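You operate a simulated robot arm through the tools that you are given. There is no shell and no other tool. Be economical: measure what you need, move in short steps, check, and stop when the job is done.

Carry out the task below with a simulated robot arm. There is one attempt and no reset: what you move stays moved.

JOB
Wash the black knob, blow it dry and refit it on its shaft.
Fine: use the soak tray and the blower; switch the tray off before you reach in; leave the other knobs alone. What is to be rubbed or washed off counts as gone when no trace of it is left.

It is judged by the outcome, as a careful person would: the job done as asked, and still so three seconds after it is handed in. It fails if anything else is knocked over, pushed out of place, dropped, spilled or broken.

ROBOT AND FRAMES
A 6-joint arm with a fingered hand on a trunk, on a base that drives. Base frame: it is fixed to the floor where the robot stands at the start and does not move with it; the origin is under the middle of the robot, x ahead of it, y to its left, z up. Units: m, degrees, N and s.
With the tool pointing down near the work surface it reaches from about 0.18 to 0.86 m from the robot's upright axis, wherever it stands. Its first joint turns from -166.0 to 166.0 degrees. Places, roughly: blower cradle [0.3, -0.5, 0.9]; green key of the soak tray [0.8, 0, 0.9]; grey blower [0.3, -0.4, 0.9]; soak tray [0.8, -0.2, 0.9]. Payload 5 kg.
Tool frame: the origin (TCP) lies between the finger pads and is the grasp point; the fingertips stand 0.036 m ahead of it; z points along the fingers, y is the line along which they close. Largest opening 0.12 m; the body of the gripper starts 0.042 m behind the TCP. The gripper is a hand of 4 fingers: y runs from the thumb to the fingers, the wrist lies at [-0.019, -0.123, -0.211] in the tool frame, and closing takes about 1.5 s.
Orientation is told as [roll, pitch, yaw] about the base's x, y, z axes, in that order, counted from this pose: with the fingers straight down and the wrist toward the robot, the tool's x, y and z point along [0, 1, 0], [1, 0, 0] and [0, 0, -1] of the base frame.

CONTROLS
- The arm moves only by the tool arm_command. Its argument "targets" is a list of rows, each a list of 6 numbers: the shift along the tool's x, y, z in m, then the turn, a rotation vector about the tool's x, y, z in degrees. In form: [[x, y, z, ax, ay, az], ...]. A call has 1 to 8 rows; each row shifts and turns the commanded pose from where the row before left it, along the tool's axes as they then stand. "jaw" is the closure, from 0 (fully open) to 1 (shut), set as the call begins (left out, the last holds). Each row takes 0.2 s and may step no farther than 0.05 m and 8.6 degrees from the row before; otherwise, or with a gripper value out of range, the whole call is refused. Where a pose cannot be reached the arm comes as near as it can. A force on the tool above 40 N (or 10 N above the force at the start of the call, whichever is more), or a blocked arm, ends the call early, and 0.2 s more pass. The fingers move at their own pace (about 0.045 m/s each) and stop on an object; they squeeze with about 29 N. The grip force told is the motor's: it shows also when the fingers shut on nothing. Time passes only in rows, and 0.2 s behind the last, so rows that do not move let the fingers close. The reply holds the time, the measured pose of the TCP, the force on the tool along the base axes, the opening and the grip force, in the units named above and with some noise, with the torque about the TCP (base axes, N m) and any sound that the robot's microphone picked up.
- Cameras (640 x 400 px; columns grow to the right, rows downward): "scene" is now at [0.094, -0.0322, 1.7476]; the picture's right is [-0.43, -0.90, 0.00], its down [-0.77, 0.36, -0.53] and it looks along [0.48, -0.23, -0.85] (base axes); focal length 263 px, centre (320, 200). "wrist" rides on the gripper at [0.073, -0.101, -0.142] in the tool frame; the picture's right is [-0.79, 0.29, -0.54], its down [-0.56, -0.70, 0.44] and it looks along [-0.25, 0.65, 0.71] (tool axes); focal length 280 px, centre (320, 200). There is no depth. A picture from a camera that has moved, and an enlarged one, comes with that camera's place and axes in the base frame and with its lens.
- snapshot(camera): a new picture of that camera. The clock stands still meanwhile.
- lift_body(by): slides the trunk up (or, below 0, down) by that many m; the arm and the scene camera ride with it, the base frame stays. It gives what a move gives, with no picture.
- roll_base(legs): drives the robot by 1 to 6 legs, each [ahead, turn to the left] in m and degrees, along the robot's own axes; the way and the turn of a leg run together, so that a leg with both is an arc; at most 1.5 m and 180 degrees a leg. The arm and the cameras ride along, it lands a little off, and it stops where it bumps. It gives what a move gives.
- finger_targets(index, middle, ring, thumb_bend, thumb_turn): sets how far each is bent, from 0 (flat) to 100 (curled in); at 30 the hand is open as for a grip, at 70 the pads meet at the TCP. One left out holds its place. A second passes; each finger stops where it meets its share of the squeeze, and holds until it gets a number again. A gripper value or a shape takes the hand back. It gives what a move gives, with no picture; readings hold the bend of each and the force on the fingers (four entries, about 0 where the hand has none), thumb and palm. thumb_turn goes from beside the hand (0) to across from the fingers (100), as for a grip.
- set_grasp(shape): the hand has 4 fingers and takes this shape, open, in about a second: jaw (thumb against the fingers, like two jaws); tri (thumb and two fingers); tip (a fingertip pinch); poke (one finger out to press); point (the index stretched); flat (the hand flat); cup (the hand cupped); fist (a fist). The gripper value then closes the fingers along that shape, each until it touches; the sizes above hold for jaw. It gives what a move gives, with no picture.
- aim_head(pan, tilt): turns the head with the scene camera to pan (to the left, within 86 degrees either way) and tilt (down, from -29 to 69), counted from straight ahead of the robot. It gives what a move gives.
- inspect(camera, box): a new picture of the part [left, top, right, bottom] of that camera's present view, enlarged. The clock stands still meanwhile.
- sign_off(): hands the job in; it is judged then, once.

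Work in short steps. Places have to be worked out from the pictures, the camera data and where the tool is seen: move nearer, look again, correct. Check each grasp and each placing, and mend what went wrong. You have 120 turns and 78 pictures in all, those below and enlarged ones among them. Open the gripper and draw the arm clear of the work before you hand the job in, unless the task says otherwise; then end with one line.

The tools are called by a JSON object that holds its "name" and its "arguments". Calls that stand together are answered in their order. arm_command: Moves the arm, as the interface text tells. Its arguments: {"type":"object","properties":{"targets":{"type":"array"},"jaw":{"type":"number"}},"required":["targets"]} The other tools are called the same way: lift_body (by) slides the trunk up or down; set_grasp (shape) gives the hand a shape; finger_targets (index, middle, ring, thumb_bend, thumb_turn) moves the fingers one by one; roll_base (legs) drives the base; aim_head (pan, tilt) turns the head that bears the scene camera; snapshot (camera) takes a picture; inspect (camera, box) takes an enlarged picture of a part of a camera's view; sign_off () hands the job in.

At the start:

```text
clock: 0.0
tcp_pos: [0.7111, -0.0913, 1.1837]
tcp_rot: [-0.1, -0.1, -0.1]
force: [1.0, 1.4, -0.1]
moment: [0.0, 0.0, -0.01]
opening: 0.1195
finger_force: 0.1
shape: jaw
bend: [30.0, 30.0, 30.0, 30.0, 98.0]
finger forces: [0.1, 0.1, 0.0, 0.1, 0.1, 0.0]
trunk travel left (down, up): [-0.775, 0.065]
robot x, y, heading: [0.0037, 0.0011, 0.1]
head pan, tilt: [-25.2, 57.8]
```

scene: 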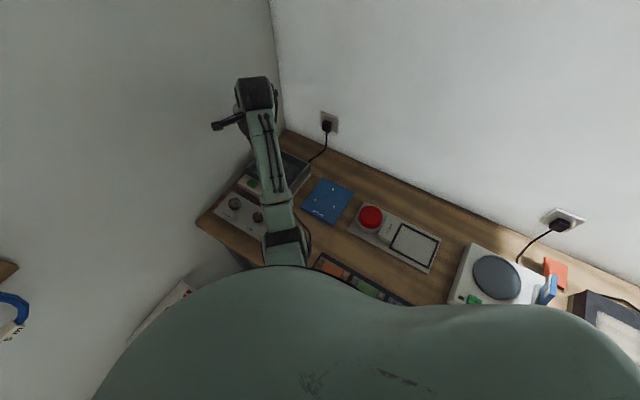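
wrist: 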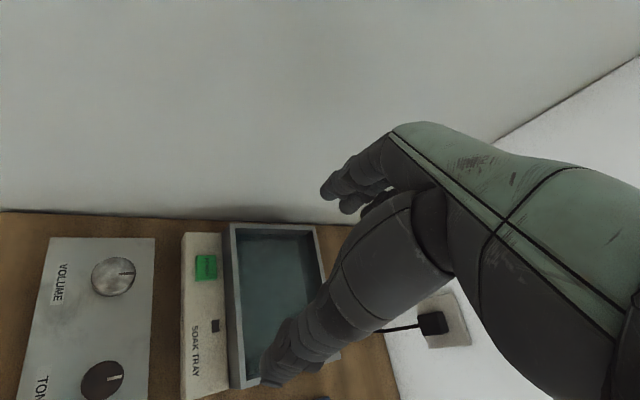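

I'll look around first: turn the head toward the panel and tray, then toward the blower.

{"name": "aim_head", "arguments": {"pan": 0, "tilt": 50}}

{"name": "snapshot", "arguments": {"camera": "scene"}}

{"name": "aim_head", "arguments": {"pan": -60, "tilt": 55}}

{"name": "snapshot", "arguments": {"camera": "scene"}}

```text
clock: 0.9
tcp_pos: [0.7082, -0.091, 1.1837]
tcp_rot: [0.1, -0.1, -0.1]
force: [-0.2, 0.4, 0.0]
moment: [0.01, 0.01, -0.04]
opening: 0.1197
finger_force: 0.0
shape: jaw
bend: [30.0, 30.0, 30.0, 30.0, 98.0]
finger forces: [0.0, 0.1, 0.1, 0.0, 0.0, 0.0]
trunk travel left (down, up): [-0.775, 0.065]
robot x, y, heading: [0.0013, -0.0003, -0.0]
head pan, tilt: [0.0, 50.0]
```

```text
75 pictures are left
camera scene: at [0.1085, -0.003, 1.7576], right [0.0, -1.0, 0.0], down [-0.77, 0.0, -0.64], along [0.64, 0.0, -0.77], focal length 263 px, centre (320, 200)
```

scene: 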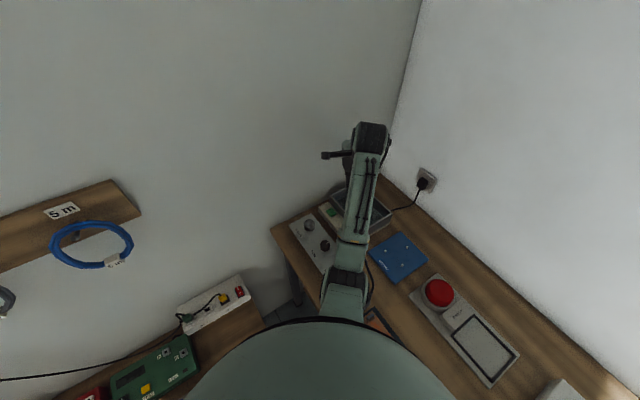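

```text
clock: 2.2
tcp_pos: [0.7095, -0.0919, 1.1839]
tcp_rot: [-0.1, -0.1, 0.0]
force: [0.0, -0.4, 0.4]
moment: [-0.05, -0.03, 0.01]
opening: 0.1195
finger_force: 0.1
shape: jaw
bend: [30.0, 30.0, 30.0, 30.0, 98.0]
finger forces: [0.0, 0.0, 0.1, 0.0, 0.1, 0.0]
trunk travel left (down, up): [-0.775, 0.065]
robot x, y, heading: [0.0001, 0.0, -0.0]
head pan, tilt: [-60.0, 55.0]
```

```text
74 pictures are left
camera scene: at [0.0677, -0.0652, 1.7511], right [-0.87, -0.5, 0.0], down [-0.41, 0.71, -0.57], along [0.29, -0.5, -0.82], focal length 263 px, centre (320, 200)
```

scene: 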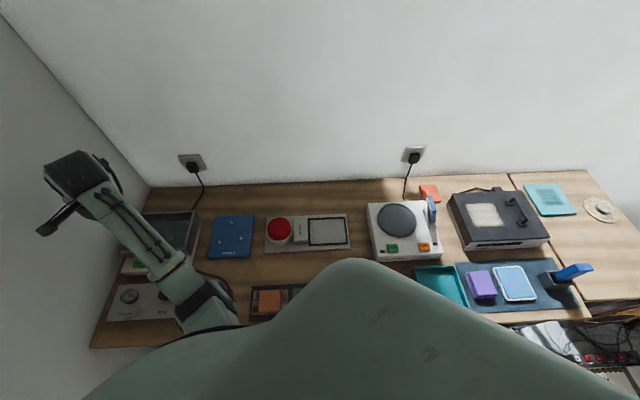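

Zooming into the bench to identify the blower, cradle, and the rest.

{"name": "inspect", "arguments": {"camera": "scene", "box": [200, 180, 460, 340]}}

{"name": "inspect", "arguments": {"camera": "scene", "box": [80, 180, 260, 350]}}

{"name": "inspect", "arguments": {"camera": "wrist", "box": [0, 200, 400, 400]}}

```text
2.46 times, centred on (330, 260) of scene
camera zoom: at [0.0677, -0.0652, 1.7511], right [-0.87, -0.5, 0.0], down [-0.41, 0.71, -0.57], along [0.29, -0.5, -0.82], focal length 648 px, centre (295, 52)
```

zoom: 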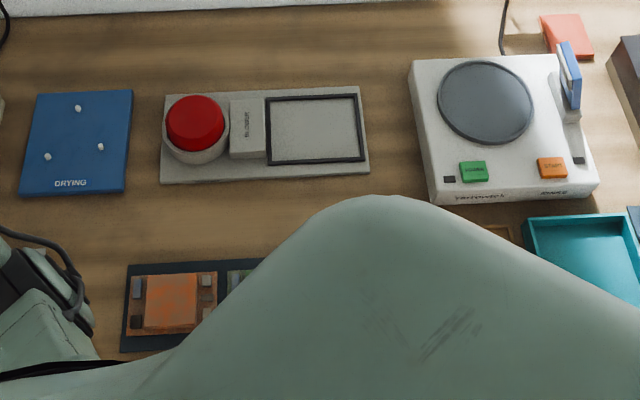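

```text
2.35 times, centred on (170, 265) of scene
camera zoom: at [0.0677, -0.0652, 1.7511], right [-0.87, -0.5, 0.0], down [-0.41, 0.71, -0.57], along [0.29, -0.5, -0.82], focal length 619 px, centre (673, 47)
```

zoom: 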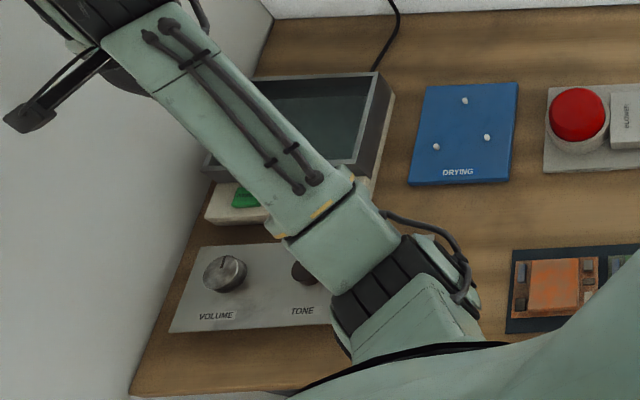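

```text
1.60 times, centred on (200, 300) of wrist
camera zoom: at [0.6086, -0.0201, 1.3262], right [0.29, -0.79, 0.54], down [-0.7, -0.56, -0.44], along [0.65, -0.25, -0.71], focal length 449 px, centre (512, 40)
```

zoom: 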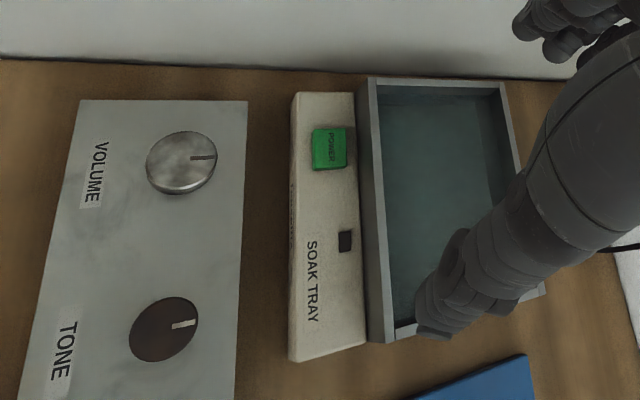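

The TONE knob (dark) triangulates to about (0.602, -0.019, 0.92); the bench runs along (-0.87,-0.5), so I turn the tool -60° in yaw to face the wall squarely, then look again with the wrist camera.

{"name": "arm_command", "arguments": {"targets": [[0, 0, 0, 0, 0, 8.57], [0, 0, 0, 0, 0, 8.57], [0, 0, 0, 0, 0, 8.57], [0, 0, 0, 0, 0, 8.57], [0, 0, 0, 0, 0, 8.57], [0, 0, 0, 0, 0, 8.57], [0, 0, 0, 0, 0, 8.57]]}}

{"name": "snapshot", "arguments": {"camera": "wrist"}}

{"name": "snapshot", "arguments": {"camera": "scene"}}

```text
clock: 3.8
tcp_pos: [0.7084, -0.0898, 1.1831]
tcp_rot: [0.1, -0.2, -60.1]
force: [-0.7, -0.1, 0.3]
moment: [-0.01, 0.0, 0.0]
opening: 0.1197
finger_force: 0.0
shape: jaw
bend: [30.0, 30.0, 30.0, 30.0, 98.0]
finger forces: [0.0, 0.1, 0.0, 0.0, 0.1, 0.0]
trunk travel left (down, up): [-0.775, 0.065]
robot x, y, heading: [0.0005, 0.0005, 0.1]
head pan, tilt: [-60.0, 55.0]
```

```text
70 pictures are left
camera wrist: at [0.7224, 0.0319, 1.3255], right [-0.54, -0.64, 0.54], down [-0.83, 0.33, -0.44], along [0.11, -0.69, -0.71], focal length 280 px, centre (320, 200)
```

wrist: 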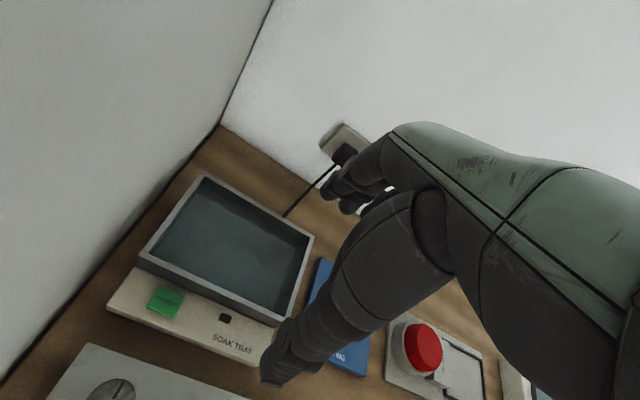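

```text
69 pictures are left
camera scene: at [0.0681, -0.0646, 1.7511], right [-0.87, -0.5, 0.0], down [-0.41, 0.71, -0.57], along [0.29, -0.5, -0.82], focal length 263 px, centre (320, 200)
```

scene: 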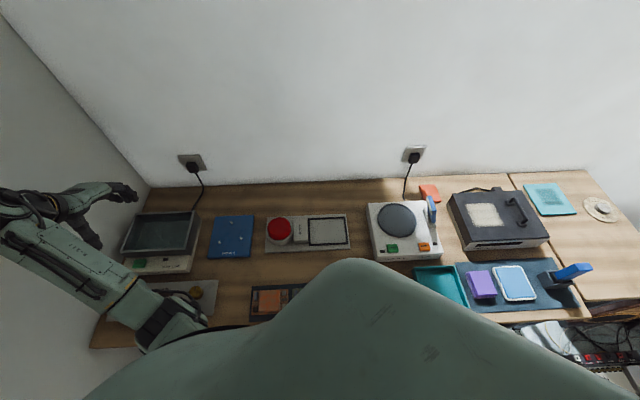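

A third (brass) knob appears to the right of TONE. Zooming on the panel and tray.

{"name": "inspect", "arguments": {"camera": "scene", "box": [100, 190, 360, 350]}}

{"name": "inspect", "arguments": {"camera": "wrist", "box": [360, 290, 520, 390]}}

```text
2.46 times, centred on (230, 270) of scene
camera zoom: at [0.0681, -0.0646, 1.7511], right [-0.87, -0.5, 0.0], down [-0.41, 0.71, -0.57], along [0.29, -0.5, -0.82], focal length 648 px, centre (542, 28)
```

zoom: 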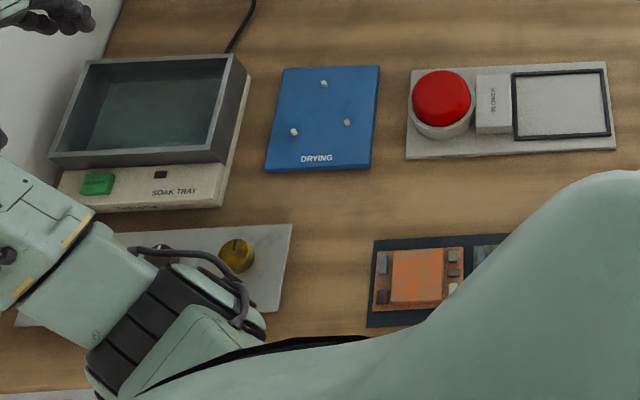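

```text
4.00 times, centred on (440, 340) of wrist
camera zoom: at [0.7224, 0.0319, 1.3255], right [-0.54, -0.64, 0.54], down [-0.83, 0.33, -0.44], along [0.11, -0.69, -0.71], focal length 1122 px, centre (-160, -360)
```

zoom: 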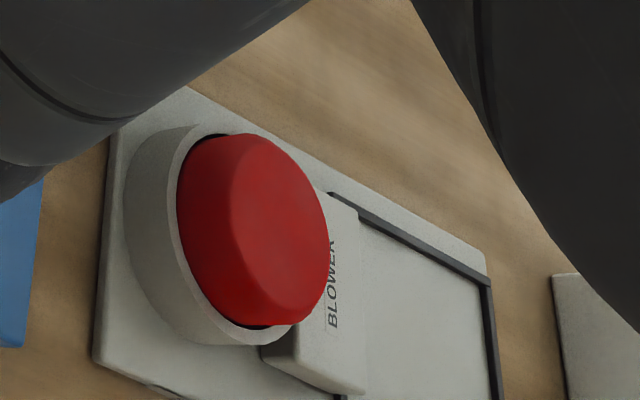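

Triangulated: knob (0.602,-0.019,0.92), green key ≈(0.765,-0.053,0.895), red blower button (0.431,-0.393,0.91), blower cradle pad centre ≈(0.284,-0.492). I move the hand above the black knob.

{"name": "arm_command", "arguments": {"targets": [[-0.0141, -0.0286, 0.03, 0, 0, 0], [-0.0141, -0.0286, 0.03, 0, 0, 0], [-0.0141, -0.0286, 0.03, 0, 0, 0], [-0.0141, -0.0286, 0.03, 0, 0, 0]]}}

{"name": "snapshot", "arguments": {"camera": "wrist"}}

{"name": "snapshot", "arguments": {"camera": "scene"}}

```text
clock: 4.8
tcp_pos: [0.6007, -0.0191, 1.064]
tcp_rot: [0.3, -0.1, -60.1]
force: [0.1, 0.4, -0.5]
moment: [-0.02, -0.02, 0.01]
opening: 0.1196
finger_force: 0.0
shape: jaw
bend: [30.0, 30.0, 30.0, 30.0, 98.0]
finger forces: [0.0, 0.0, 0.1, 0.1, 0.0, 0.0]
trunk travel left (down, up): [-0.775, 0.065]
robot x, y, heading: [0.0024, 0.0003, 0.2]
head pan, tilt: [-60.0, 55.0]
```

```text
66 pictures are left
camera wrist: at [0.6135, 0.1037, 1.2065], right [-0.54, -0.64, 0.54], down [-0.83, 0.33, -0.45], along [0.11, -0.69, -0.71], focal length 280 px, centre (320, 200)
```

wrist: 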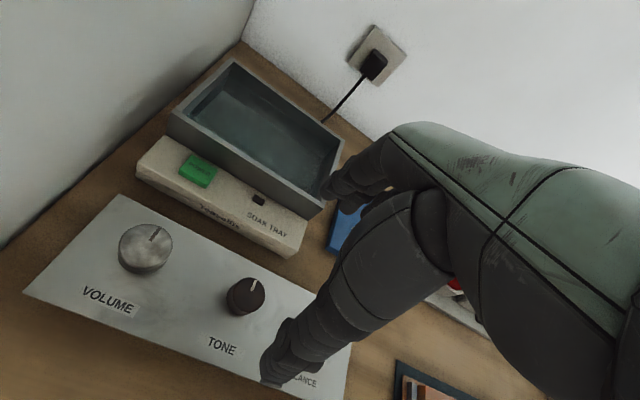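

```text
65 pictures are left
camera scene: at [0.0657, -0.0642, 1.7513], right [-0.87, -0.5, 0.0], down [-0.41, 0.71, -0.57], along [0.29, -0.5, -0.82], focal length 263 px, centre (320, 200)
```

scene: 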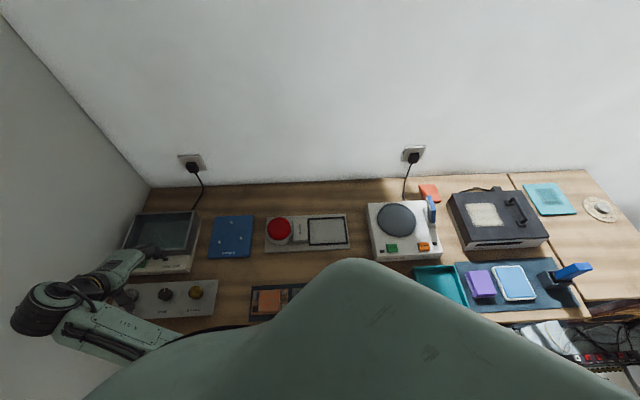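

Zoom on both to see knob details, pointer and the hand relative to it.

{"name": "inspect", "arguments": {"camera": "wrist", "box": [80, 200, 400, 400]}}

{"name": "inspect", "arguments": {"camera": "scene", "box": [60, 200, 260, 330]}}

```text
2.00 times, centred on (240, 300) of wrist
camera zoom: at [0.6135, 0.1037, 1.2065], right [-0.54, -0.64, 0.54], down [-0.83, 0.33, -0.45], along [0.11, -0.69, -0.71], focal length 561 px, centre (480, 0)
```

zoom: 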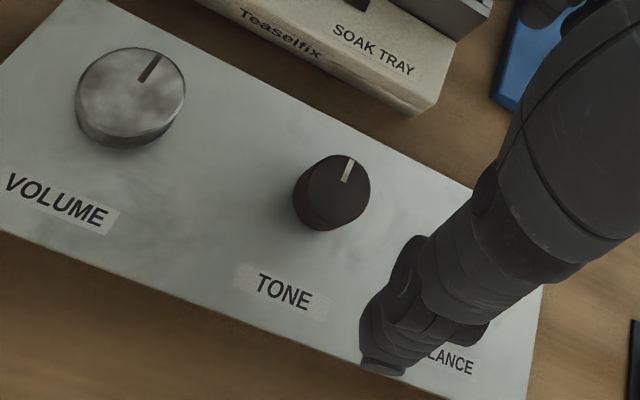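

```text
3.08 times, centred on (160, 265) of scene
camera zoom: at [0.0657, -0.0642, 1.7513], right [-0.87, -0.5, 0.0], down [-0.41, 0.71, -0.57], along [0.29, -0.5, -0.82], focal length 810 px, centre (812, 0)
```

zoom: 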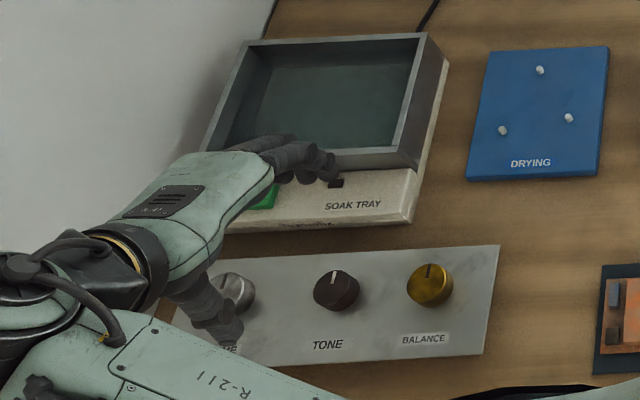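

Knob about 40 mm wide, pointer aimed straight at the wall (12 o'clock). I part-close the hand and descend to look again nearer.

{"name": "arm_command", "arguments": {"targets": [[0, 0.003, 0.03, 0, 0, 0], [0, 0, 0.03, 0, 0, 0], [0, 0, 0.03, 0, 0, 0]], "jaw": 0.3}}

{"name": "snapshot", "arguments": {"camera": "wrist"}}

{"name": "inspect", "arguments": {"camera": "scene", "box": [60, 200, 260, 330]}}

```text
clock: 5.6
tcp_pos: [0.606, -0.0233, 0.9726]
tcp_rot: [0.1, -0.1, -60.1]
force: [-0.1, -0.4, 0.3]
moment: [0.02, -0.03, 0.02]
opening: 0.0845
finger_force: 0.2
shape: jaw
bend: [27.0, 37.0, 35.0, 59.0, 99.0]
finger forces: [0.0, 0.1, 0.0, 0.0, 0.1, 0.1]
trunk travel left (down, up): [-0.775, 0.065]
robot x, y, heading: [0.0024, -0.0048, -0.1]
head pan, tilt: [-60.0, 55.0]
```

```text
62 pictures are left
camera wrist: at [0.6179, 0.0994, 1.1155], right [-0.54, -0.64, 0.54], down [-0.83, 0.33, -0.44], along [0.11, -0.69, -0.71], focal length 280 px, centre (320, 200)
```

wrist: 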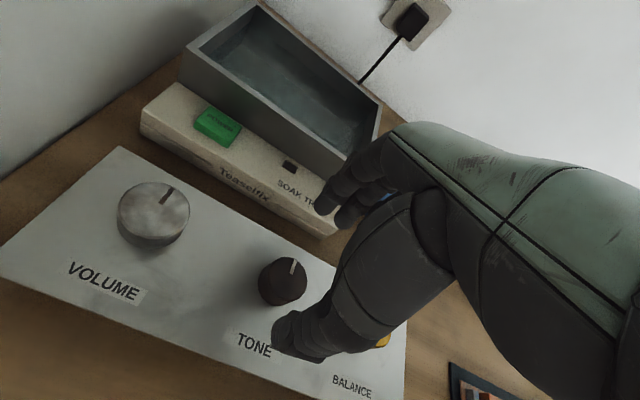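

```text
3.08 times, centred on (160, 265) of scene
camera zoom: at [0.0683, -0.0655, 1.7511], right [-0.87, -0.5, 0.0], down [-0.41, 0.71, -0.57], along [0.29, -0.5, -0.82], focal length 810 px, centre (812, 0)
```

zoom: 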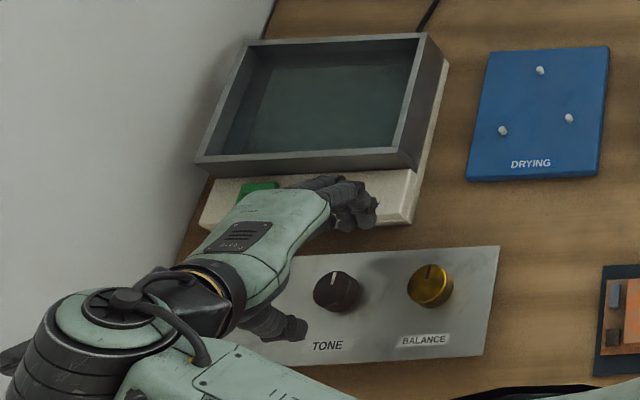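

The tool axis lands within ~4 mm of the knob. I narrow the opening further (to clear the tray housing behind) and descend, correcting -4 mm in tool y.

{"name": "arm_command", "arguments": {"targets": [[0, -0.002, 0, 0, 0, 0], [0, 0, 0, 0, 0, 0], [0.001, -0.002, 0.015, 0, 0, 0], [0, 0, 0.015, 0, 0, 0]], "jaw": 0.5}}

{"name": "snapshot", "arguments": {"camera": "wrist"}}

{"name": "inspect", "arguments": {"camera": "scene", "box": [60, 200, 260, 330]}}

```text
clock: 6.6
tcp_pos: [0.6043, -0.0199, 0.9433]
tcp_rot: [0.0, -0.2, -60.1]
force: [0.4, 0.4, -0.9]
moment: [-0.05, -0.02, -0.06]
opening: 0.0604
finger_force: 0.1
shape: jaw
bend: [74.0, 45.0, 42.0, 69.0, 100.0]
finger forces: [0.1, 0.0, 0.0, 0.1, 0.0, 0.0]
trunk travel left (down, up): [-0.775, 0.065]
robot x, y, heading: [-0.0007, 0.0016, 0.1]
head pan, tilt: [-60.0, 55.0]
```

```text
60 pictures are left
camera wrist: at [0.6168, 0.1026, 1.0856], right [-0.54, -0.64, 0.54], down [-0.83, 0.33, -0.44], along [0.11, -0.69, -0.71], focal length 280 px, centre (320, 200)
```

wrist: 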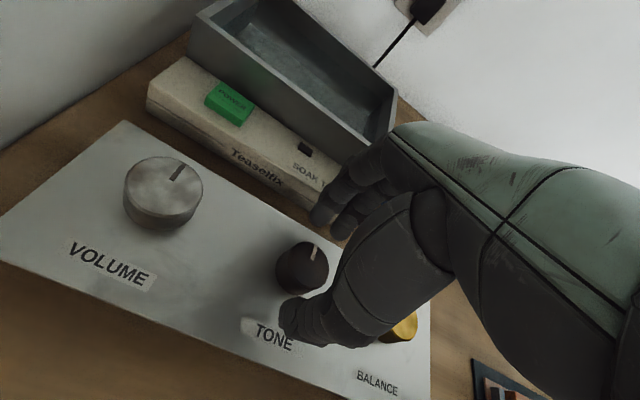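

```text
3.08 times, centred on (160, 265) of scene
camera zoom: at [0.0677, -0.0652, 1.7511], right [-0.87, -0.5, 0.0], down [-0.41, 0.71, -0.57], along [0.29, -0.5, -0.82], focal length 810 px, centre (812, 0)
```

zoom: 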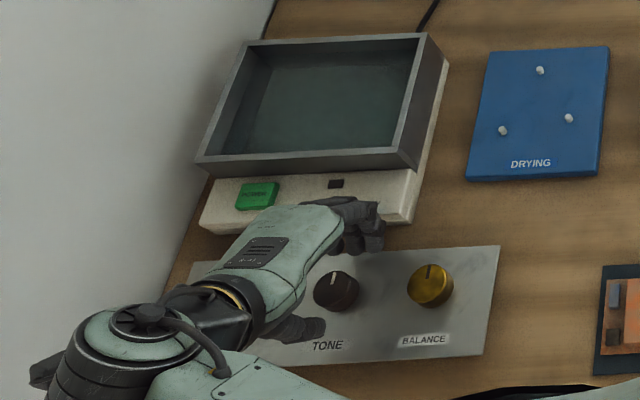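

The index bend reading (74) differs from the others; zooming to check fingers around the knob.

{"name": "inspect", "arguments": {"camera": "wrist", "box": [230, 160, 430, 360]}}

```text
2.00 times, centred on (330, 260) of wrist
camera zoom: at [0.6168, 0.1026, 1.0856], right [-0.54, -0.64, 0.54], down [-0.83, 0.33, -0.44], along [0.11, -0.69, -0.71], focal length 561 px, centre (300, 80)
```

zoom: 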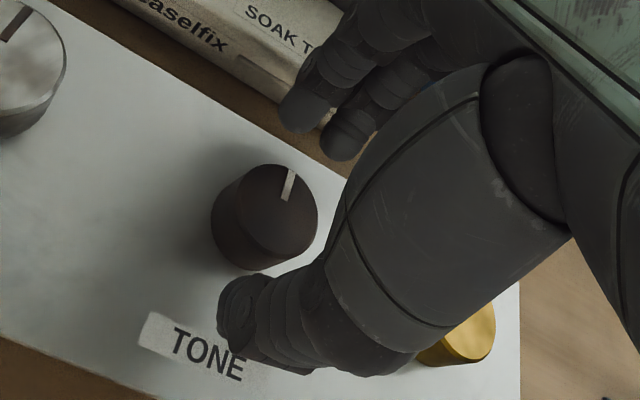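

Hand is centred over the knob with tips near its top level. I descend 14 mm more with force watch.

{"name": "arm_command", "arguments": {"targets": [[0, 0, 0.005, 0, 0, 0], [0, 0, 0.005, 0, 0, 0], [0, 0, 0.004, 0, 0, 0]]}}

{"name": "inspect", "arguments": {"camera": "wrist", "box": [230, 160, 430, 360]}}

```text
clock: 7.4
tcp_pos: [0.6025, -0.0187, 0.93]
tcp_rot: [0.0, -0.1, -60.2]
force: [0.5, 0.5, 0.3]
moment: [0.01, -0.01, -0.02]
opening: 0.0604
finger_force: 0.0
shape: jaw
bend: [74.0, 45.0, 42.0, 69.0, 100.0]
finger forces: [0.0, 0.0, 0.0, 0.0, 0.0, 0.1]
trunk travel left (down, up): [-0.775, 0.065]
robot x, y, heading: [-0.0005, 0.0001, 0.1]
head pan, tilt: [-60.0, 55.0]
```

```text
2.00 times, centred on (330, 260) of wrist
camera zoom: at [0.6168, 0.1031, 1.0718], right [-0.54, -0.64, 0.54], down [-0.83, 0.33, -0.44], along [0.11, -0.69, -0.71], focal length 561 px, centre (300, 80)
```

zoom: 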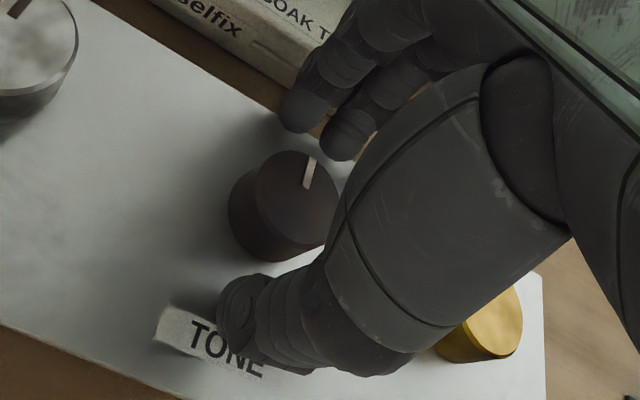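

Knob is between pads; shift 4 mm in -x and close.

{"name": "arm_command", "arguments": {"targets": [[-0.004, -0.001, 0.002, 0, 0, 0], [0, 0, 0, 0, 0, 0], [0, 0, 0, 0, 0, 0], [0, 0, 0, 0, 0, 0], [0, 0, 0, 0, 0, 0], [0, 0, 0, 0, 0, 0]], "jaw": 1}}

{"name": "inspect", "arguments": {"camera": "wrist", "box": [230, 160, 430, 360]}}

```text
clock: 8.8
tcp_pos: [0.5998, -0.0218, 0.9274]
tcp_rot: [0.1, -0.1, -60.1]
force: [-0.2, -1.2, 0.2]
moment: [-0.07, 0.02, -0.02]
opening: 0.0289
finger_force: 28.6
shape: jaw
bend: [73.0, 63.0, 65.0, 75.0, 100.0]
finger forces: [17.1, 7.4, 0.1, 0.1, 23.5, 0.0]
trunk travel left (down, up): [-0.775, 0.065]
robot x, y, heading: [0.0005, 0.0039, 0.4]
head pan, tilt: [-60.0, 55.0]
```

```text
2.00 times, centred on (330, 260) of wrist
camera zoom: at [0.6129, 0.1019, 1.0702], right [-0.54, -0.64, 0.54], down [-0.83, 0.33, -0.44], along [0.11, -0.69, -0.71], focal length 561 px, centre (300, 80)
```

zoom: 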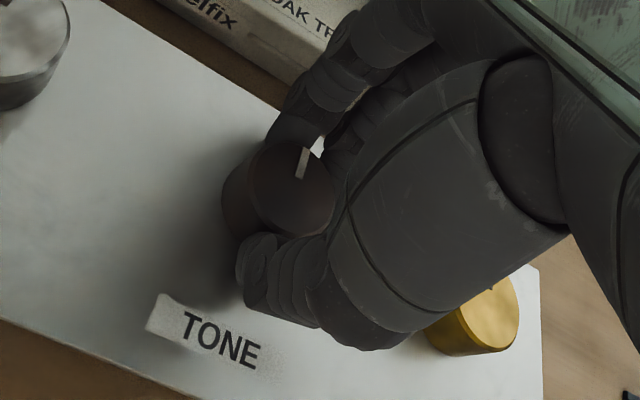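

Gripped (opening 29 mm, index+middle vs thumb). I pull straight up slowly.

{"name": "arm_command", "arguments": {"targets": [[0, 0, -0.005, 0, 0, 0], [0, 0, -0.005, 0, 0, 0], [0, 0, -0.01, 0, 0, 0], [0, 0, -0.02, 0, 0, 0], [0, 0, -0.03, 0, 0, 0]]}}

{"name": "snapshot", "arguments": {"camera": "wrist"}}

```text
clock: 10.0
tcp_pos: [0.6004, -0.0209, 0.9977]
tcp_rot: [0.2, -0.1, -60.2]
force: [-0.4, -0.1, -0.3]
moment: [0.03, 0.0, -0.03]
opening: 0.0283
finger_force: 28.7
shape: jaw
bend: [73.0, 63.0, 66.0, 75.0, 100.0]
finger forces: [15.8, 7.1, 0.1, 0.1, 23.9, 0.0]
trunk travel left (down, up): [-0.775, 0.065]
robot x, y, heading: [-0.0019, -0.0007, -0.1]
head pan, tilt: [-60.0, 55.0]
```

```text
55 pictures are left
camera wrist: at [0.6131, 0.102, 1.1404], right [-0.54, -0.64, 0.54], down [-0.83, 0.33, -0.44], along [0.11, -0.69, -0.71], focal length 280 px, centre (320, 200)
```

wrist: 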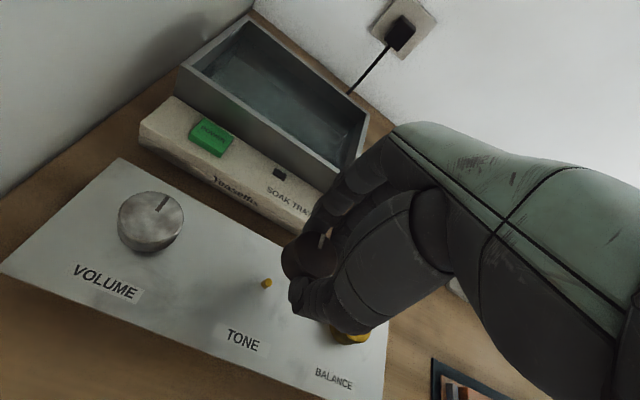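

The knob is off and the bare shaft shows. Zooming on the shaft for its key shape, and on the tray.

{"name": "inspect", "arguments": {"camera": "wrist", "box": [226, 258, 306, 308]}}

{"name": "inspect", "arguments": {"camera": "scene", "box": [80, 190, 240, 320]}}

```text
8.00 times, centred on (266, 283) of wrist
camera zoom: at [0.6131, 0.102, 1.1404], right [-0.54, -0.64, 0.54], down [-0.83, 0.33, -0.44], along [0.11, -0.69, -0.71], focal length 2243 px, centre (752, -464)
```

zoom: 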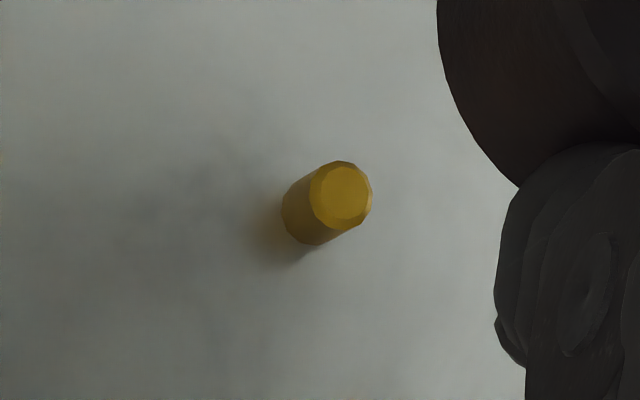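

```text
3.08 times, centred on (160, 255) of scene
camera zoom: at [0.0674, -0.0652, 1.7511], right [-0.87, -0.5, 0.0], down [-0.41, 0.71, -0.57], along [0.29, -0.5, -0.82], focal length 810 px, centre (812, 31)
```

zoom: 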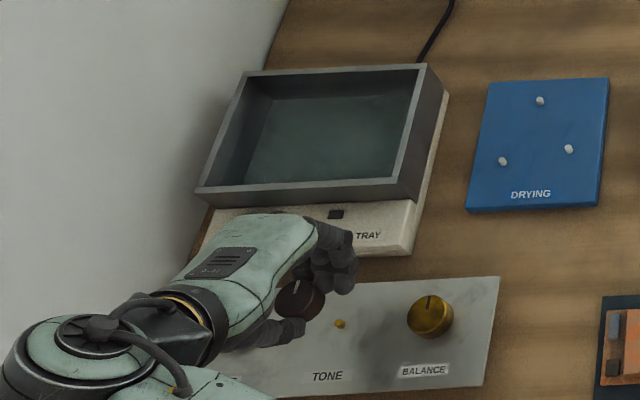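

Shaft is round, ~7 mm. The basin's rim is about z 0.92, centre ≈(0.795,-0.17). The tray's lamp is dark (off), so I carry the knob over the basin.

{"name": "arm_command", "arguments": {"targets": [[0, 0, -0.03, 0, 0, 0], [0.0105, 0.03775, 0, 0, 0, 0], [0.0105, 0.03775, 0, 0, 0, 0], [0.0105, 0.03775, 0, 0, 0, 0], [0.0105, 0.03775, 0, 0, 0, 0], [0.0105, 0.03775, 0, 0, 0, 0], [0.0105, 0.03775, 0, 0, 0, 0]]}}

{"name": "snapshot", "arguments": {"camera": "wrist"}}

{"name": "inspect", "arguments": {"camera": "scene", "box": [80, 190, 240, 320]}}

```text
clock: 11.6
tcp_pos: [0.7686, -0.1848, 1.0251]
tcp_rot: [0.0, 0.0, -60.1]
force: [0.2, 0.8, -0.2]
moment: [0.02, 0.04, 0.0]
opening: 0.0287
finger_force: 28.7
shape: jaw
bend: [73.0, 63.0, 66.0, 75.0, 100.0]
finger forces: [15.8, 7.0, 0.0, 0.0, 23.9, 0.0]
trunk travel left (down, up): [-0.775, 0.065]
robot x, y, heading: [-0.0024, 0.0004, 0.0]
head pan, tilt: [-60.0, 55.0]
```

```text
52 pictures are left
camera wrist: at [0.7822, -0.0632, 1.1685], right [-0.54, -0.64, 0.54], down [-0.83, 0.33, -0.44], along [0.11, -0.69, -0.71], focal length 280 px, centre (320, 200)
```

wrist: 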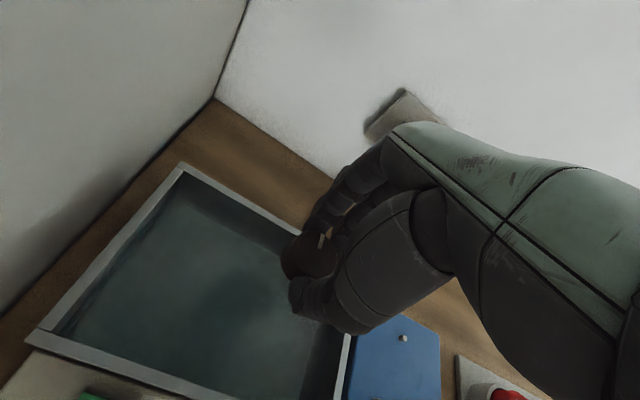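

```text
3.08 times, centred on (160, 255) of scene
camera zoom: at [0.0692, -0.0667, 1.7509], right [-0.87, -0.5, 0.0], down [-0.41, 0.71, -0.57], along [0.29, -0.5, -0.82], focal length 810 px, centre (812, 31)
```

zoom: 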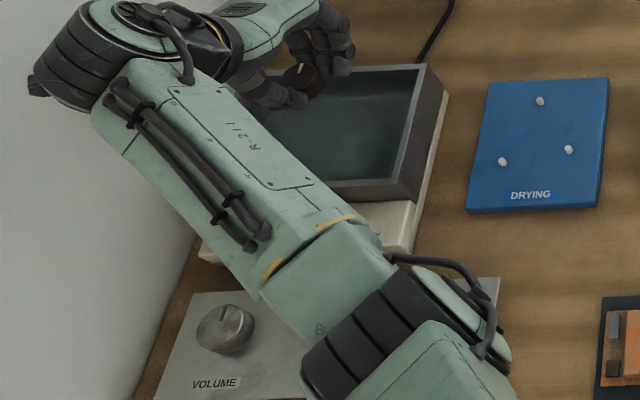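

The drop point is slightly toward the back-right; I shift a bit to the centre and lower toward the water.

{"name": "arm_command", "arguments": {"targets": [[0.015, -0.015, 0, 0, 0, 0], [0, 0, 0.025, 0, 0, 0], [0, 0, 0.025, 0, 0, 0], [0, 0, 0.02, 0, 0, 0]]}}

{"name": "snapshot", "arguments": {"camera": "wrist"}}

```text
clock: 12.6
tcp_pos: [0.7736, -0.1655, 0.9586]
tcp_rot: [-0.1, -0.1, -60.1]
force: [0.7, -0.1, -1.1]
moment: [-0.02, 0.03, -0.04]
opening: 0.0287
finger_force: 28.8
shape: jaw
bend: [73.0, 63.0, 66.0, 75.0, 100.0]
finger forces: [15.8, 7.0, 0.1, 0.0, 23.9, 0.0]
trunk travel left (down, up): [-0.775, 0.065]
robot x, y, heading: [-0.0019, -0.0009, -0.1]
head pan, tilt: [-60.0, 55.0]
```

```text
50 pictures are left
camera wrist: at [0.7869, -0.042, 1.1005], right [-0.54, -0.64, 0.54], down [-0.83, 0.33, -0.44], along [0.11, -0.69, -0.71], focal length 280 px, centre (320, 200)
```

wrist: 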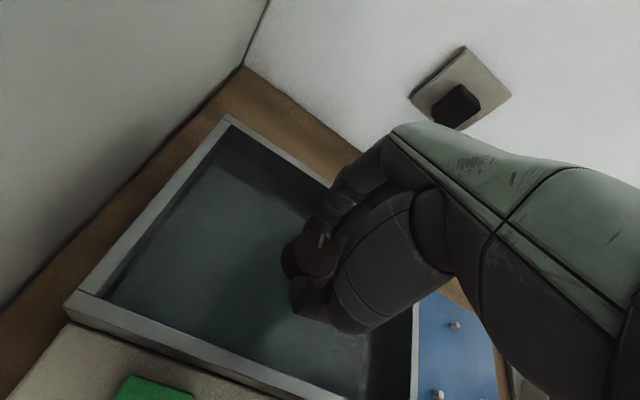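

Good clearance on all sides. Lowering in small steps until the knob meets the basin floor.

{"name": "arm_command", "arguments": {"targets": [[0, 0, 0.01, 0, 0, 0], [0, 0, 0.01, 0, 0, 0], [0, 0, 0.005, 0, 0, 0], [0, 0, 0.005, 0, 0, 0]]}}

{"name": "snapshot", "arguments": {"camera": "wrist"}}

```text
clock: 13.6
tcp_pos: [0.7725, -0.1659, 0.928]
tcp_rot: [0.0, 0.0, -60.1]
force: [-0.7, 0.3, -0.6]
moment: [0.02, -0.01, 0.02]
opening: 0.0286
finger_force: 29.3
shape: jaw
bend: [73.0, 63.0, 66.0, 75.0, 100.0]
finger forces: [15.8, 6.9, 0.0, 0.0, 23.9, 0.0]
trunk travel left (down, up): [-0.775, 0.065]
robot x, y, heading: [-0.0011, -0.0017, 0.2]
head pan, tilt: [-60.0, 55.0]
```

```text
49 pictures are left
camera wrist: at [0.7863, -0.0424, 1.0704], right [-0.54, -0.64, 0.54], down [-0.83, 0.33, -0.44], along [0.11, -0.69, -0.71], focal length 280 px, centre (320, 200)
```

wrist: 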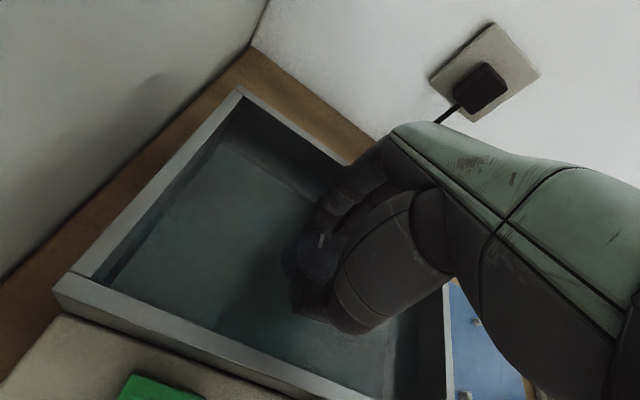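

Knob is under water. Keep lowering gently.

{"name": "arm_command", "arguments": {"targets": [[0, 0, 0.004, 0, 0, 0], [0, 0, 0.004, 0, 0, 0], [0, 0, 0.004, 0, 0, 0]]}}

```text
clock: 14.4
tcp_pos: [0.7729, -0.1666, 0.9164]
tcp_rot: [0.1, 0.0, -60.1]
force: [-0.2, -0.2, -0.5]
moment: [0.0, 0.02, 0.04]
opening: 0.0286
finger_force: 28.9
shape: jaw
bend: [73.0, 63.0, 66.0, 75.0, 100.0]
finger forces: [15.8, 7.0, 0.0, 0.0, 23.8, 0.0]
trunk travel left (down, up): [-0.775, 0.065]
robot x, y, heading: [0.0002, -0.0004, -0.1]
head pan, tilt: [-60.0, 55.0]
```

No contact yet; continue.

{"name": "arm_command", "arguments": {"targets": [[0, 0, 0.003, 0, 0, 0], [0, 0, 0.003, 0, 0, 0], [0, 0, 0.003, 0, 0, 0]]}}

{"name": "snapshot", "arguments": {"camera": "wrist"}}

```text
clock: 15.2
tcp_pos: [0.7729, -0.1656, 0.9154]
tcp_rot: [0.7, -0.6, -60.1]
force: [-1.7, -0.1, 33.8]
moment: [0.37, 0.01, -0.04]
opening: 0.029
finger_force: 29.3
shape: jaw
bend: [73.0, 63.0, 66.0, 75.0, 100.0]
finger forces: [29.1, 9.7, 0.0, 0.1, 47.1, 0.1]
trunk travel left (down, up): [-0.775, 0.065]
robot x, y, heading: [0.0004, -0.0019, 0.1]
head pan, tilt: [-60.0, 55.0]
```

```text
48 pictures are left
camera wrist: at [0.7845, -0.0423, 1.0574], right [-0.55, -0.64, 0.54], down [-0.83, 0.33, -0.46], along [0.12, -0.69, -0.71], focal length 280 px, centre (320, 200)
```

wrist: 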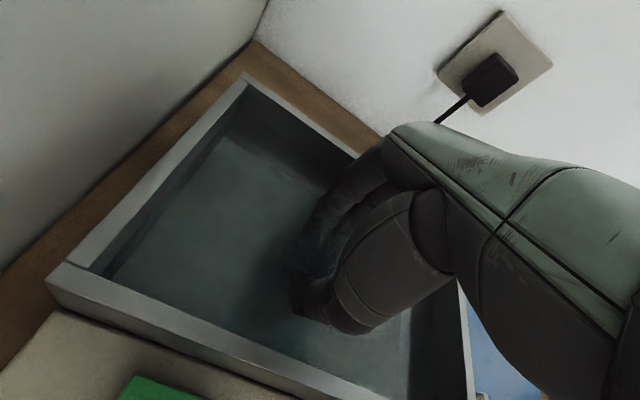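

Contact (34 N) at TCP z≈0.915: knob rests on the floor. Back off 7 mm of command and open partly.

{"name": "arm_command", "arguments": {"targets": [[0, 0, -0.007, 0, 0, 0]]}}

{"name": "arm_command", "arguments": {"targets": [[0, 0, 0, 0, 0, 0], [0, 0, 0, 0, 0, 0], [0, 0, 0, 0, 0, 0], [0, 0, 0, 0, 0, 0], [0, 0, 0, 0, 0, 0]], "jaw": 0.5}}

{"name": "snapshot", "arguments": {"camera": "wrist"}}

```text
clock: 15.6
tcp_pos: [0.7725, -0.1657, 0.9156]
tcp_rot: [0.2, -0.3, -60.1]
force: [7.0, -3.4, 17.8]
moment: [-0.35, -0.67, 0.02]
opening: 0.0287
finger_force: 29.2
shape: jaw
bend: [73.0, 63.0, 66.0, 76.0, 100.0]
finger forces: [32.8, 7.7, 0.0, 0.1, 23.7, 0.0]
trunk travel left (down, up): [-0.775, 0.065]
robot x, y, heading: [-0.0021, 0.0017, 0.1]
head pan, tilt: [-60.0, 55.0]
```

```text
clock: 16.8
tcp_pos: [0.7699, -0.1636, 0.9146]
tcp_rot: [-0.1, -0.1, -60.1]
force: [-7.8, 12.4, 12.2]
moment: [-0.21, -0.2, -0.23]
opening: 0.0529
finger_force: 0.0
shape: jaw
bend: [74.0, 50.0, 42.0, 73.0, 100.0]
finger forces: [3.9, 15.3, 0.0, 0.1, 6.6, 0.1]
trunk travel left (down, up): [-0.775, 0.065]
robot x, y, heading: [-0.0021, 0.0009, 0.1]
head pan, tilt: [-60.0, 55.0]
```

```text
47 pictures are left
camera wrist: at [0.7832, -0.0401, 1.0575], right [-0.54, -0.64, 0.54], down [-0.83, 0.33, -0.44], along [0.11, -0.69, -0.71], focal length 280 px, centre (320, 200)
```

wrist: 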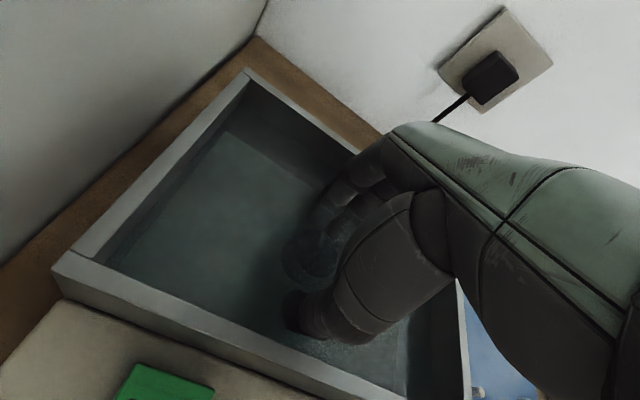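

Fingers opened; the middle finger seems to press on something at the back, so I lift straight up slowly and look.

{"name": "arm_command", "arguments": {"targets": [[0, -0.004, -0.008, 0, 0, 0], [0, -0.004, -0.015, 0, 0, 0], [0, 0, -0.025, 0, 0, 0], [0, 0, -0.04, 0, 0, 0]]}}

{"name": "snapshot", "arguments": {"camera": "wrist"}}

```text
clock: 17.8
tcp_pos: [0.7679, -0.1572, 1.0025]
tcp_rot: [0.0, 0.1, -60.1]
force: [0.4, -0.4, 0.1]
moment: [0.01, -0.05, -0.01]
opening: 0.0599
finger_force: 0.1
shape: jaw
bend: [74.0, 45.0, 42.0, 70.0, 100.0]
finger forces: [0.0, 0.0, 0.0, 0.1, 0.0, 0.0]
trunk travel left (down, up): [-0.775, 0.065]
robot x, y, heading: [0.0022, 0.0019, -0.2]
head pan, tilt: [-60.0, 55.0]
```

```text
46 pictures are left
camera wrist: at [0.782, -0.0354, 1.1442], right [-0.54, -0.64, 0.54], down [-0.83, 0.33, -0.44], along [0.11, -0.69, -0.71], focal length 280 px, centre (320, 200)
```

wrist: 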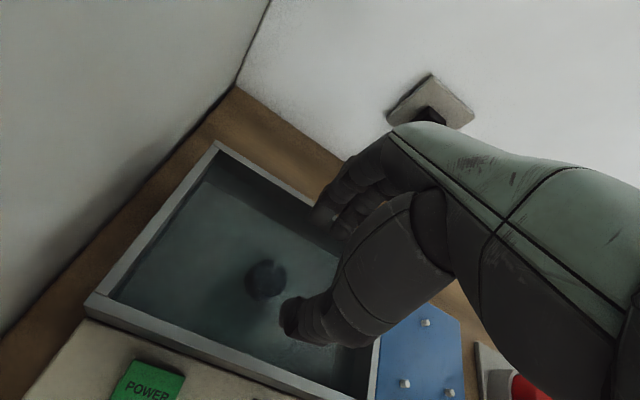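

Knob sits submerged in the basin. Now raise, go over the POWER key (≈0.764,-0.052,0.90) and take the poke shape.

{"name": "arm_command", "arguments": {"targets": [[0, 0, -0.04, 0, 0, 0], [0, 0, -0.04, 0, 0, 0], [0.0165, -0.0305, 0, 0, 0, 0], [0.0165, -0.0305, 0, 0, 0, 0], [0.0164, -0.0305, 0, 0, 0, 0]]}}

{"name": "set_grasp", "arguments": {"shape": "poke"}}

{"name": "snapshot", "arguments": {"camera": "wrist"}}

{"name": "inspect", "arguments": {"camera": "scene", "box": [80, 190, 240, 320]}}

```text
clock: 19.0
tcp_pos: [0.7661, -0.0535, 1.0823]
tcp_rot: [0.0, -0.1, -60.1]
force: [0.4, 0.2, 0.0]
moment: [0.02, -0.01, 0.01]
opening: 0.0602
finger_force: 0.0
shape: jaw
bend: [74.0, 45.0, 42.0, 70.0, 100.0]
finger forces: [0.1, 0.0, 0.0, 0.0, 0.0, 0.1]
trunk travel left (down, up): [-0.775, 0.065]
robot x, y, heading: [-0.0, 0.0049, 0.2]
head pan, tilt: [-60.0, 55.0]
```

```text
clock: 19.9
tcp_pos: [0.7659, -0.0538, 1.0814]
tcp_rot: [0.1, -0.1, -60.0]
force: [-0.5, 0.6, -0.3]
moment: [-0.03, -0.02, 0.0]
opening: 0.0
finger_force: 0.1
shape: poke
bend: [70.0, 70.0, 99.0, 100.0, 100.0]
finger forces: [0.1, 0.0, 0.0, 0.1, 0.1, 0.0]
trunk travel left (down, up): [-0.775, 0.065]
robot x, y, heading: [-0.0025, 0.0001, -0.0]
head pan, tilt: [-60.0, 55.0]
```

```text
45 pictures are left
camera wrist: at [0.7796, 0.0682, 1.2248], right [-0.54, -0.64, 0.54], down [-0.83, 0.33, -0.44], along [0.11, -0.69, -0.71], focal length 280 px, centre (320, 200)
```

wrist: 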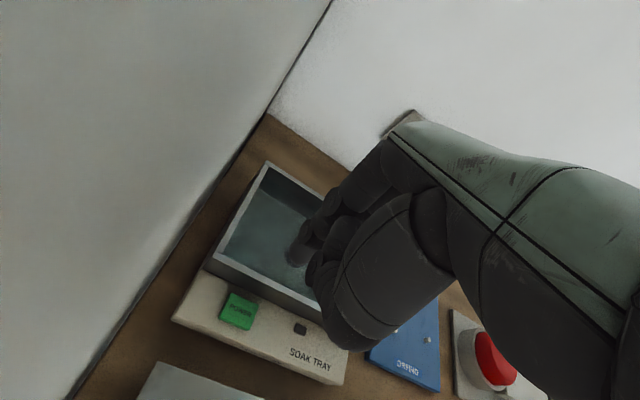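

```text
3.08 times, centred on (160, 255) of scene
camera zoom: at [0.0676, -0.0654, 1.7511], right [-0.87, -0.5, 0.0], down [-0.41, 0.71, -0.57], along [0.29, -0.5, -0.82], focal length 810 px, centre (812, 31)
```

zoom: 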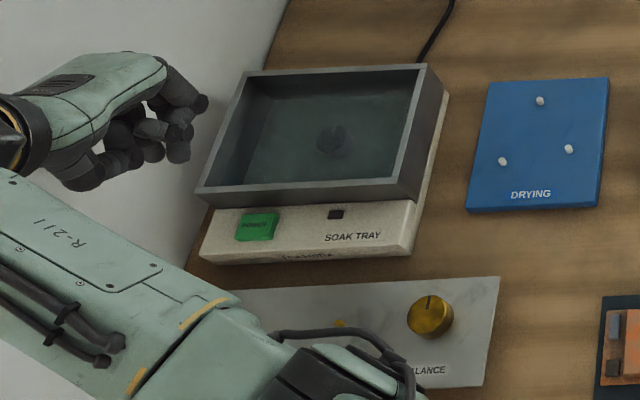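

Zoom on the poking fingertip to calibrate its place versus the TCP.

{"name": "inspect", "arguments": {"camera": "wrist", "box": [200, 180, 400, 340]}}

```text
2.50 times, centred on (300, 260) of wrist
camera zoom: at [0.7796, 0.0682, 1.2248], right [-0.54, -0.64, 0.54], down [-0.83, 0.33, -0.44], along [0.11, -0.69, -0.71], focal length 701 px, centre (370, 50)
```

zoom: 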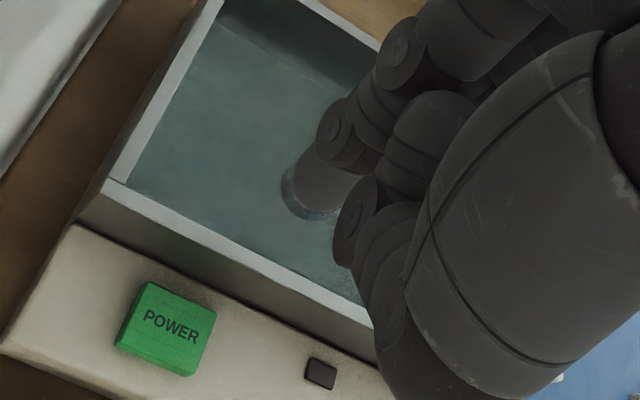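

Fingertip ≈ tool (+0.009, 0, 0.036); key top ≈(0.763,-0.050,0.907). I align and descend to just above.

{"name": "arm_command", "arguments": {"targets": [[-0.01, -0.0046, 0.03, 0, 0, 0], [0, 0, 0.04, 0, 0, 0], [0, 0, 0.04, 0, 0, 0]]}}

{"name": "inspect", "arguments": {"camera": "wrist", "box": [200, 180, 400, 340]}}

{"name": "inspect", "arguments": {"camera": "scene", "box": [80, 190, 240, 320]}}

```text
clock: 20.7
tcp_pos: [0.7567, -0.0563, 0.9693]
tcp_rot: [0.1, -0.1, -60.1]
force: [0.1, 0.3, 0.1]
moment: [0.02, 0.04, 0.02]
opening: 0.0002
finger_force: 0.1
shape: poke
bend: [70.0, 70.0, 99.0, 100.0, 100.0]
finger forces: [0.1, 0.0, 0.0, 0.0, 0.0, 0.1]
trunk travel left (down, up): [-0.775, 0.065]
robot x, y, heading: [0.0019, -0.0027, 0.2]
head pan, tilt: [-60.0, 55.0]
```

```text
2.50 times, centred on (300, 260) of wrist
camera zoom: at [0.7699, 0.0669, 1.1136], right [-0.54, -0.64, 0.54], down [-0.83, 0.33, -0.44], along [0.11, -0.69, -0.71], focal length 701 px, centre (370, 50)
```

zoom: 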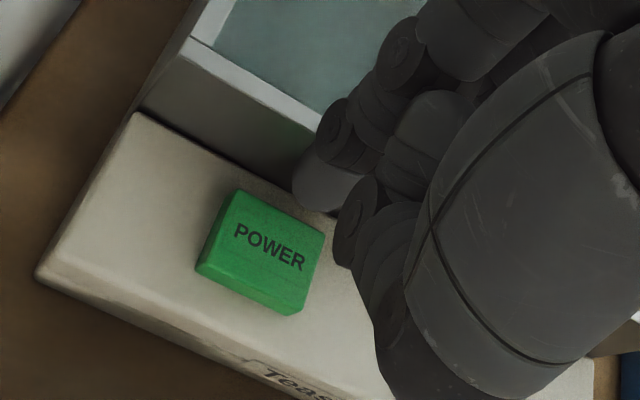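

```text
3.08 times, centred on (160, 255) of scene
camera zoom: at [0.0684, -0.065, 1.7511], right [-0.87, -0.5, 0.0], down [-0.41, 0.71, -0.57], along [0.29, -0.5, -0.82], focal length 810 px, centre (812, 31)
```

zoom: 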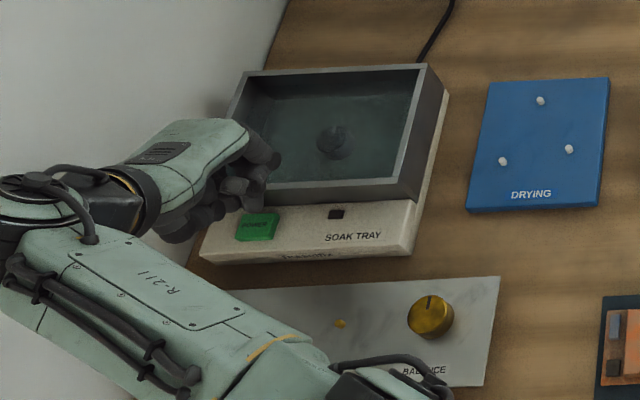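

Key lies 9 mm nearer the front than the fingertip; shift and press down gently.

{"name": "arm_command", "arguments": {"targets": [[-0.0025, -0.009, 0.01, 0, 0, 0], [0, 0, 0.01, 0, 0, 0], [0, 0, 0.004, 0, 0, 0]]}}

{"name": "inspect", "arguments": {"camera": "wrist", "box": [200, 180, 400, 340]}}

```text
clock: 21.5
tcp_pos: [0.7487, -0.0489, 0.9472]
tcp_rot: [0.1, -0.1, -60.0]
force: [0.3, 0.1, -0.2]
moment: [0.0, 0.04, 0.0]
opening: 0.0
finger_force: 0.0
shape: poke
bend: [70.0, 70.0, 99.0, 100.0, 100.0]
finger forces: [0.0, 0.0, 0.0, 0.1, 0.1, 0.0]
trunk travel left (down, up): [-0.775, 0.065]
robot x, y, heading: [0.0008, -0.0015, -0.1]
head pan, tilt: [-60.0, 55.0]
```

```text
2.50 times, centred on (300, 260) of wrist
camera zoom: at [0.7616, 0.0738, 1.0903], right [-0.54, -0.64, 0.54], down [-0.83, 0.33, -0.44], along [0.11, -0.69, -0.71], focal length 701 px, centre (370, 50)
```

zoom: 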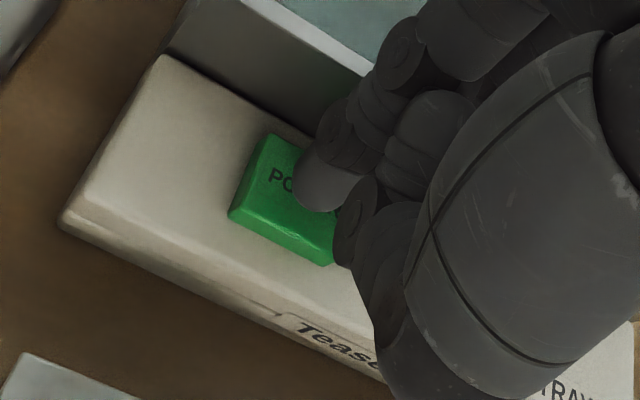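

Fingertip is over the key. Press down in 2 mm steps.

{"name": "arm_command", "arguments": {"targets": [[0, 0, 0.003, 0, 0, 0], [0, 0, 0.002, 0, 0, 0]]}}

```text
clock: 22.1
tcp_pos: [0.7495, -0.0486, 0.9435]
tcp_rot: [0.1, -0.1, -60.1]
force: [-1.0, 2.4, 2.6]
moment: [-0.07, -0.03, -0.09]
opening: 0.0
finger_force: 0.0
shape: poke
bend: [70.0, 70.0, 99.0, 100.0, 100.0]
finger forces: [0.1, 4.0, 0.1, 0.0, 0.1, 0.1]
trunk travel left (down, up): [-0.775, 0.065]
robot x, y, heading: [0.0004, 0.0027, 0.1]
head pan, tilt: [-60.0, 55.0]
```

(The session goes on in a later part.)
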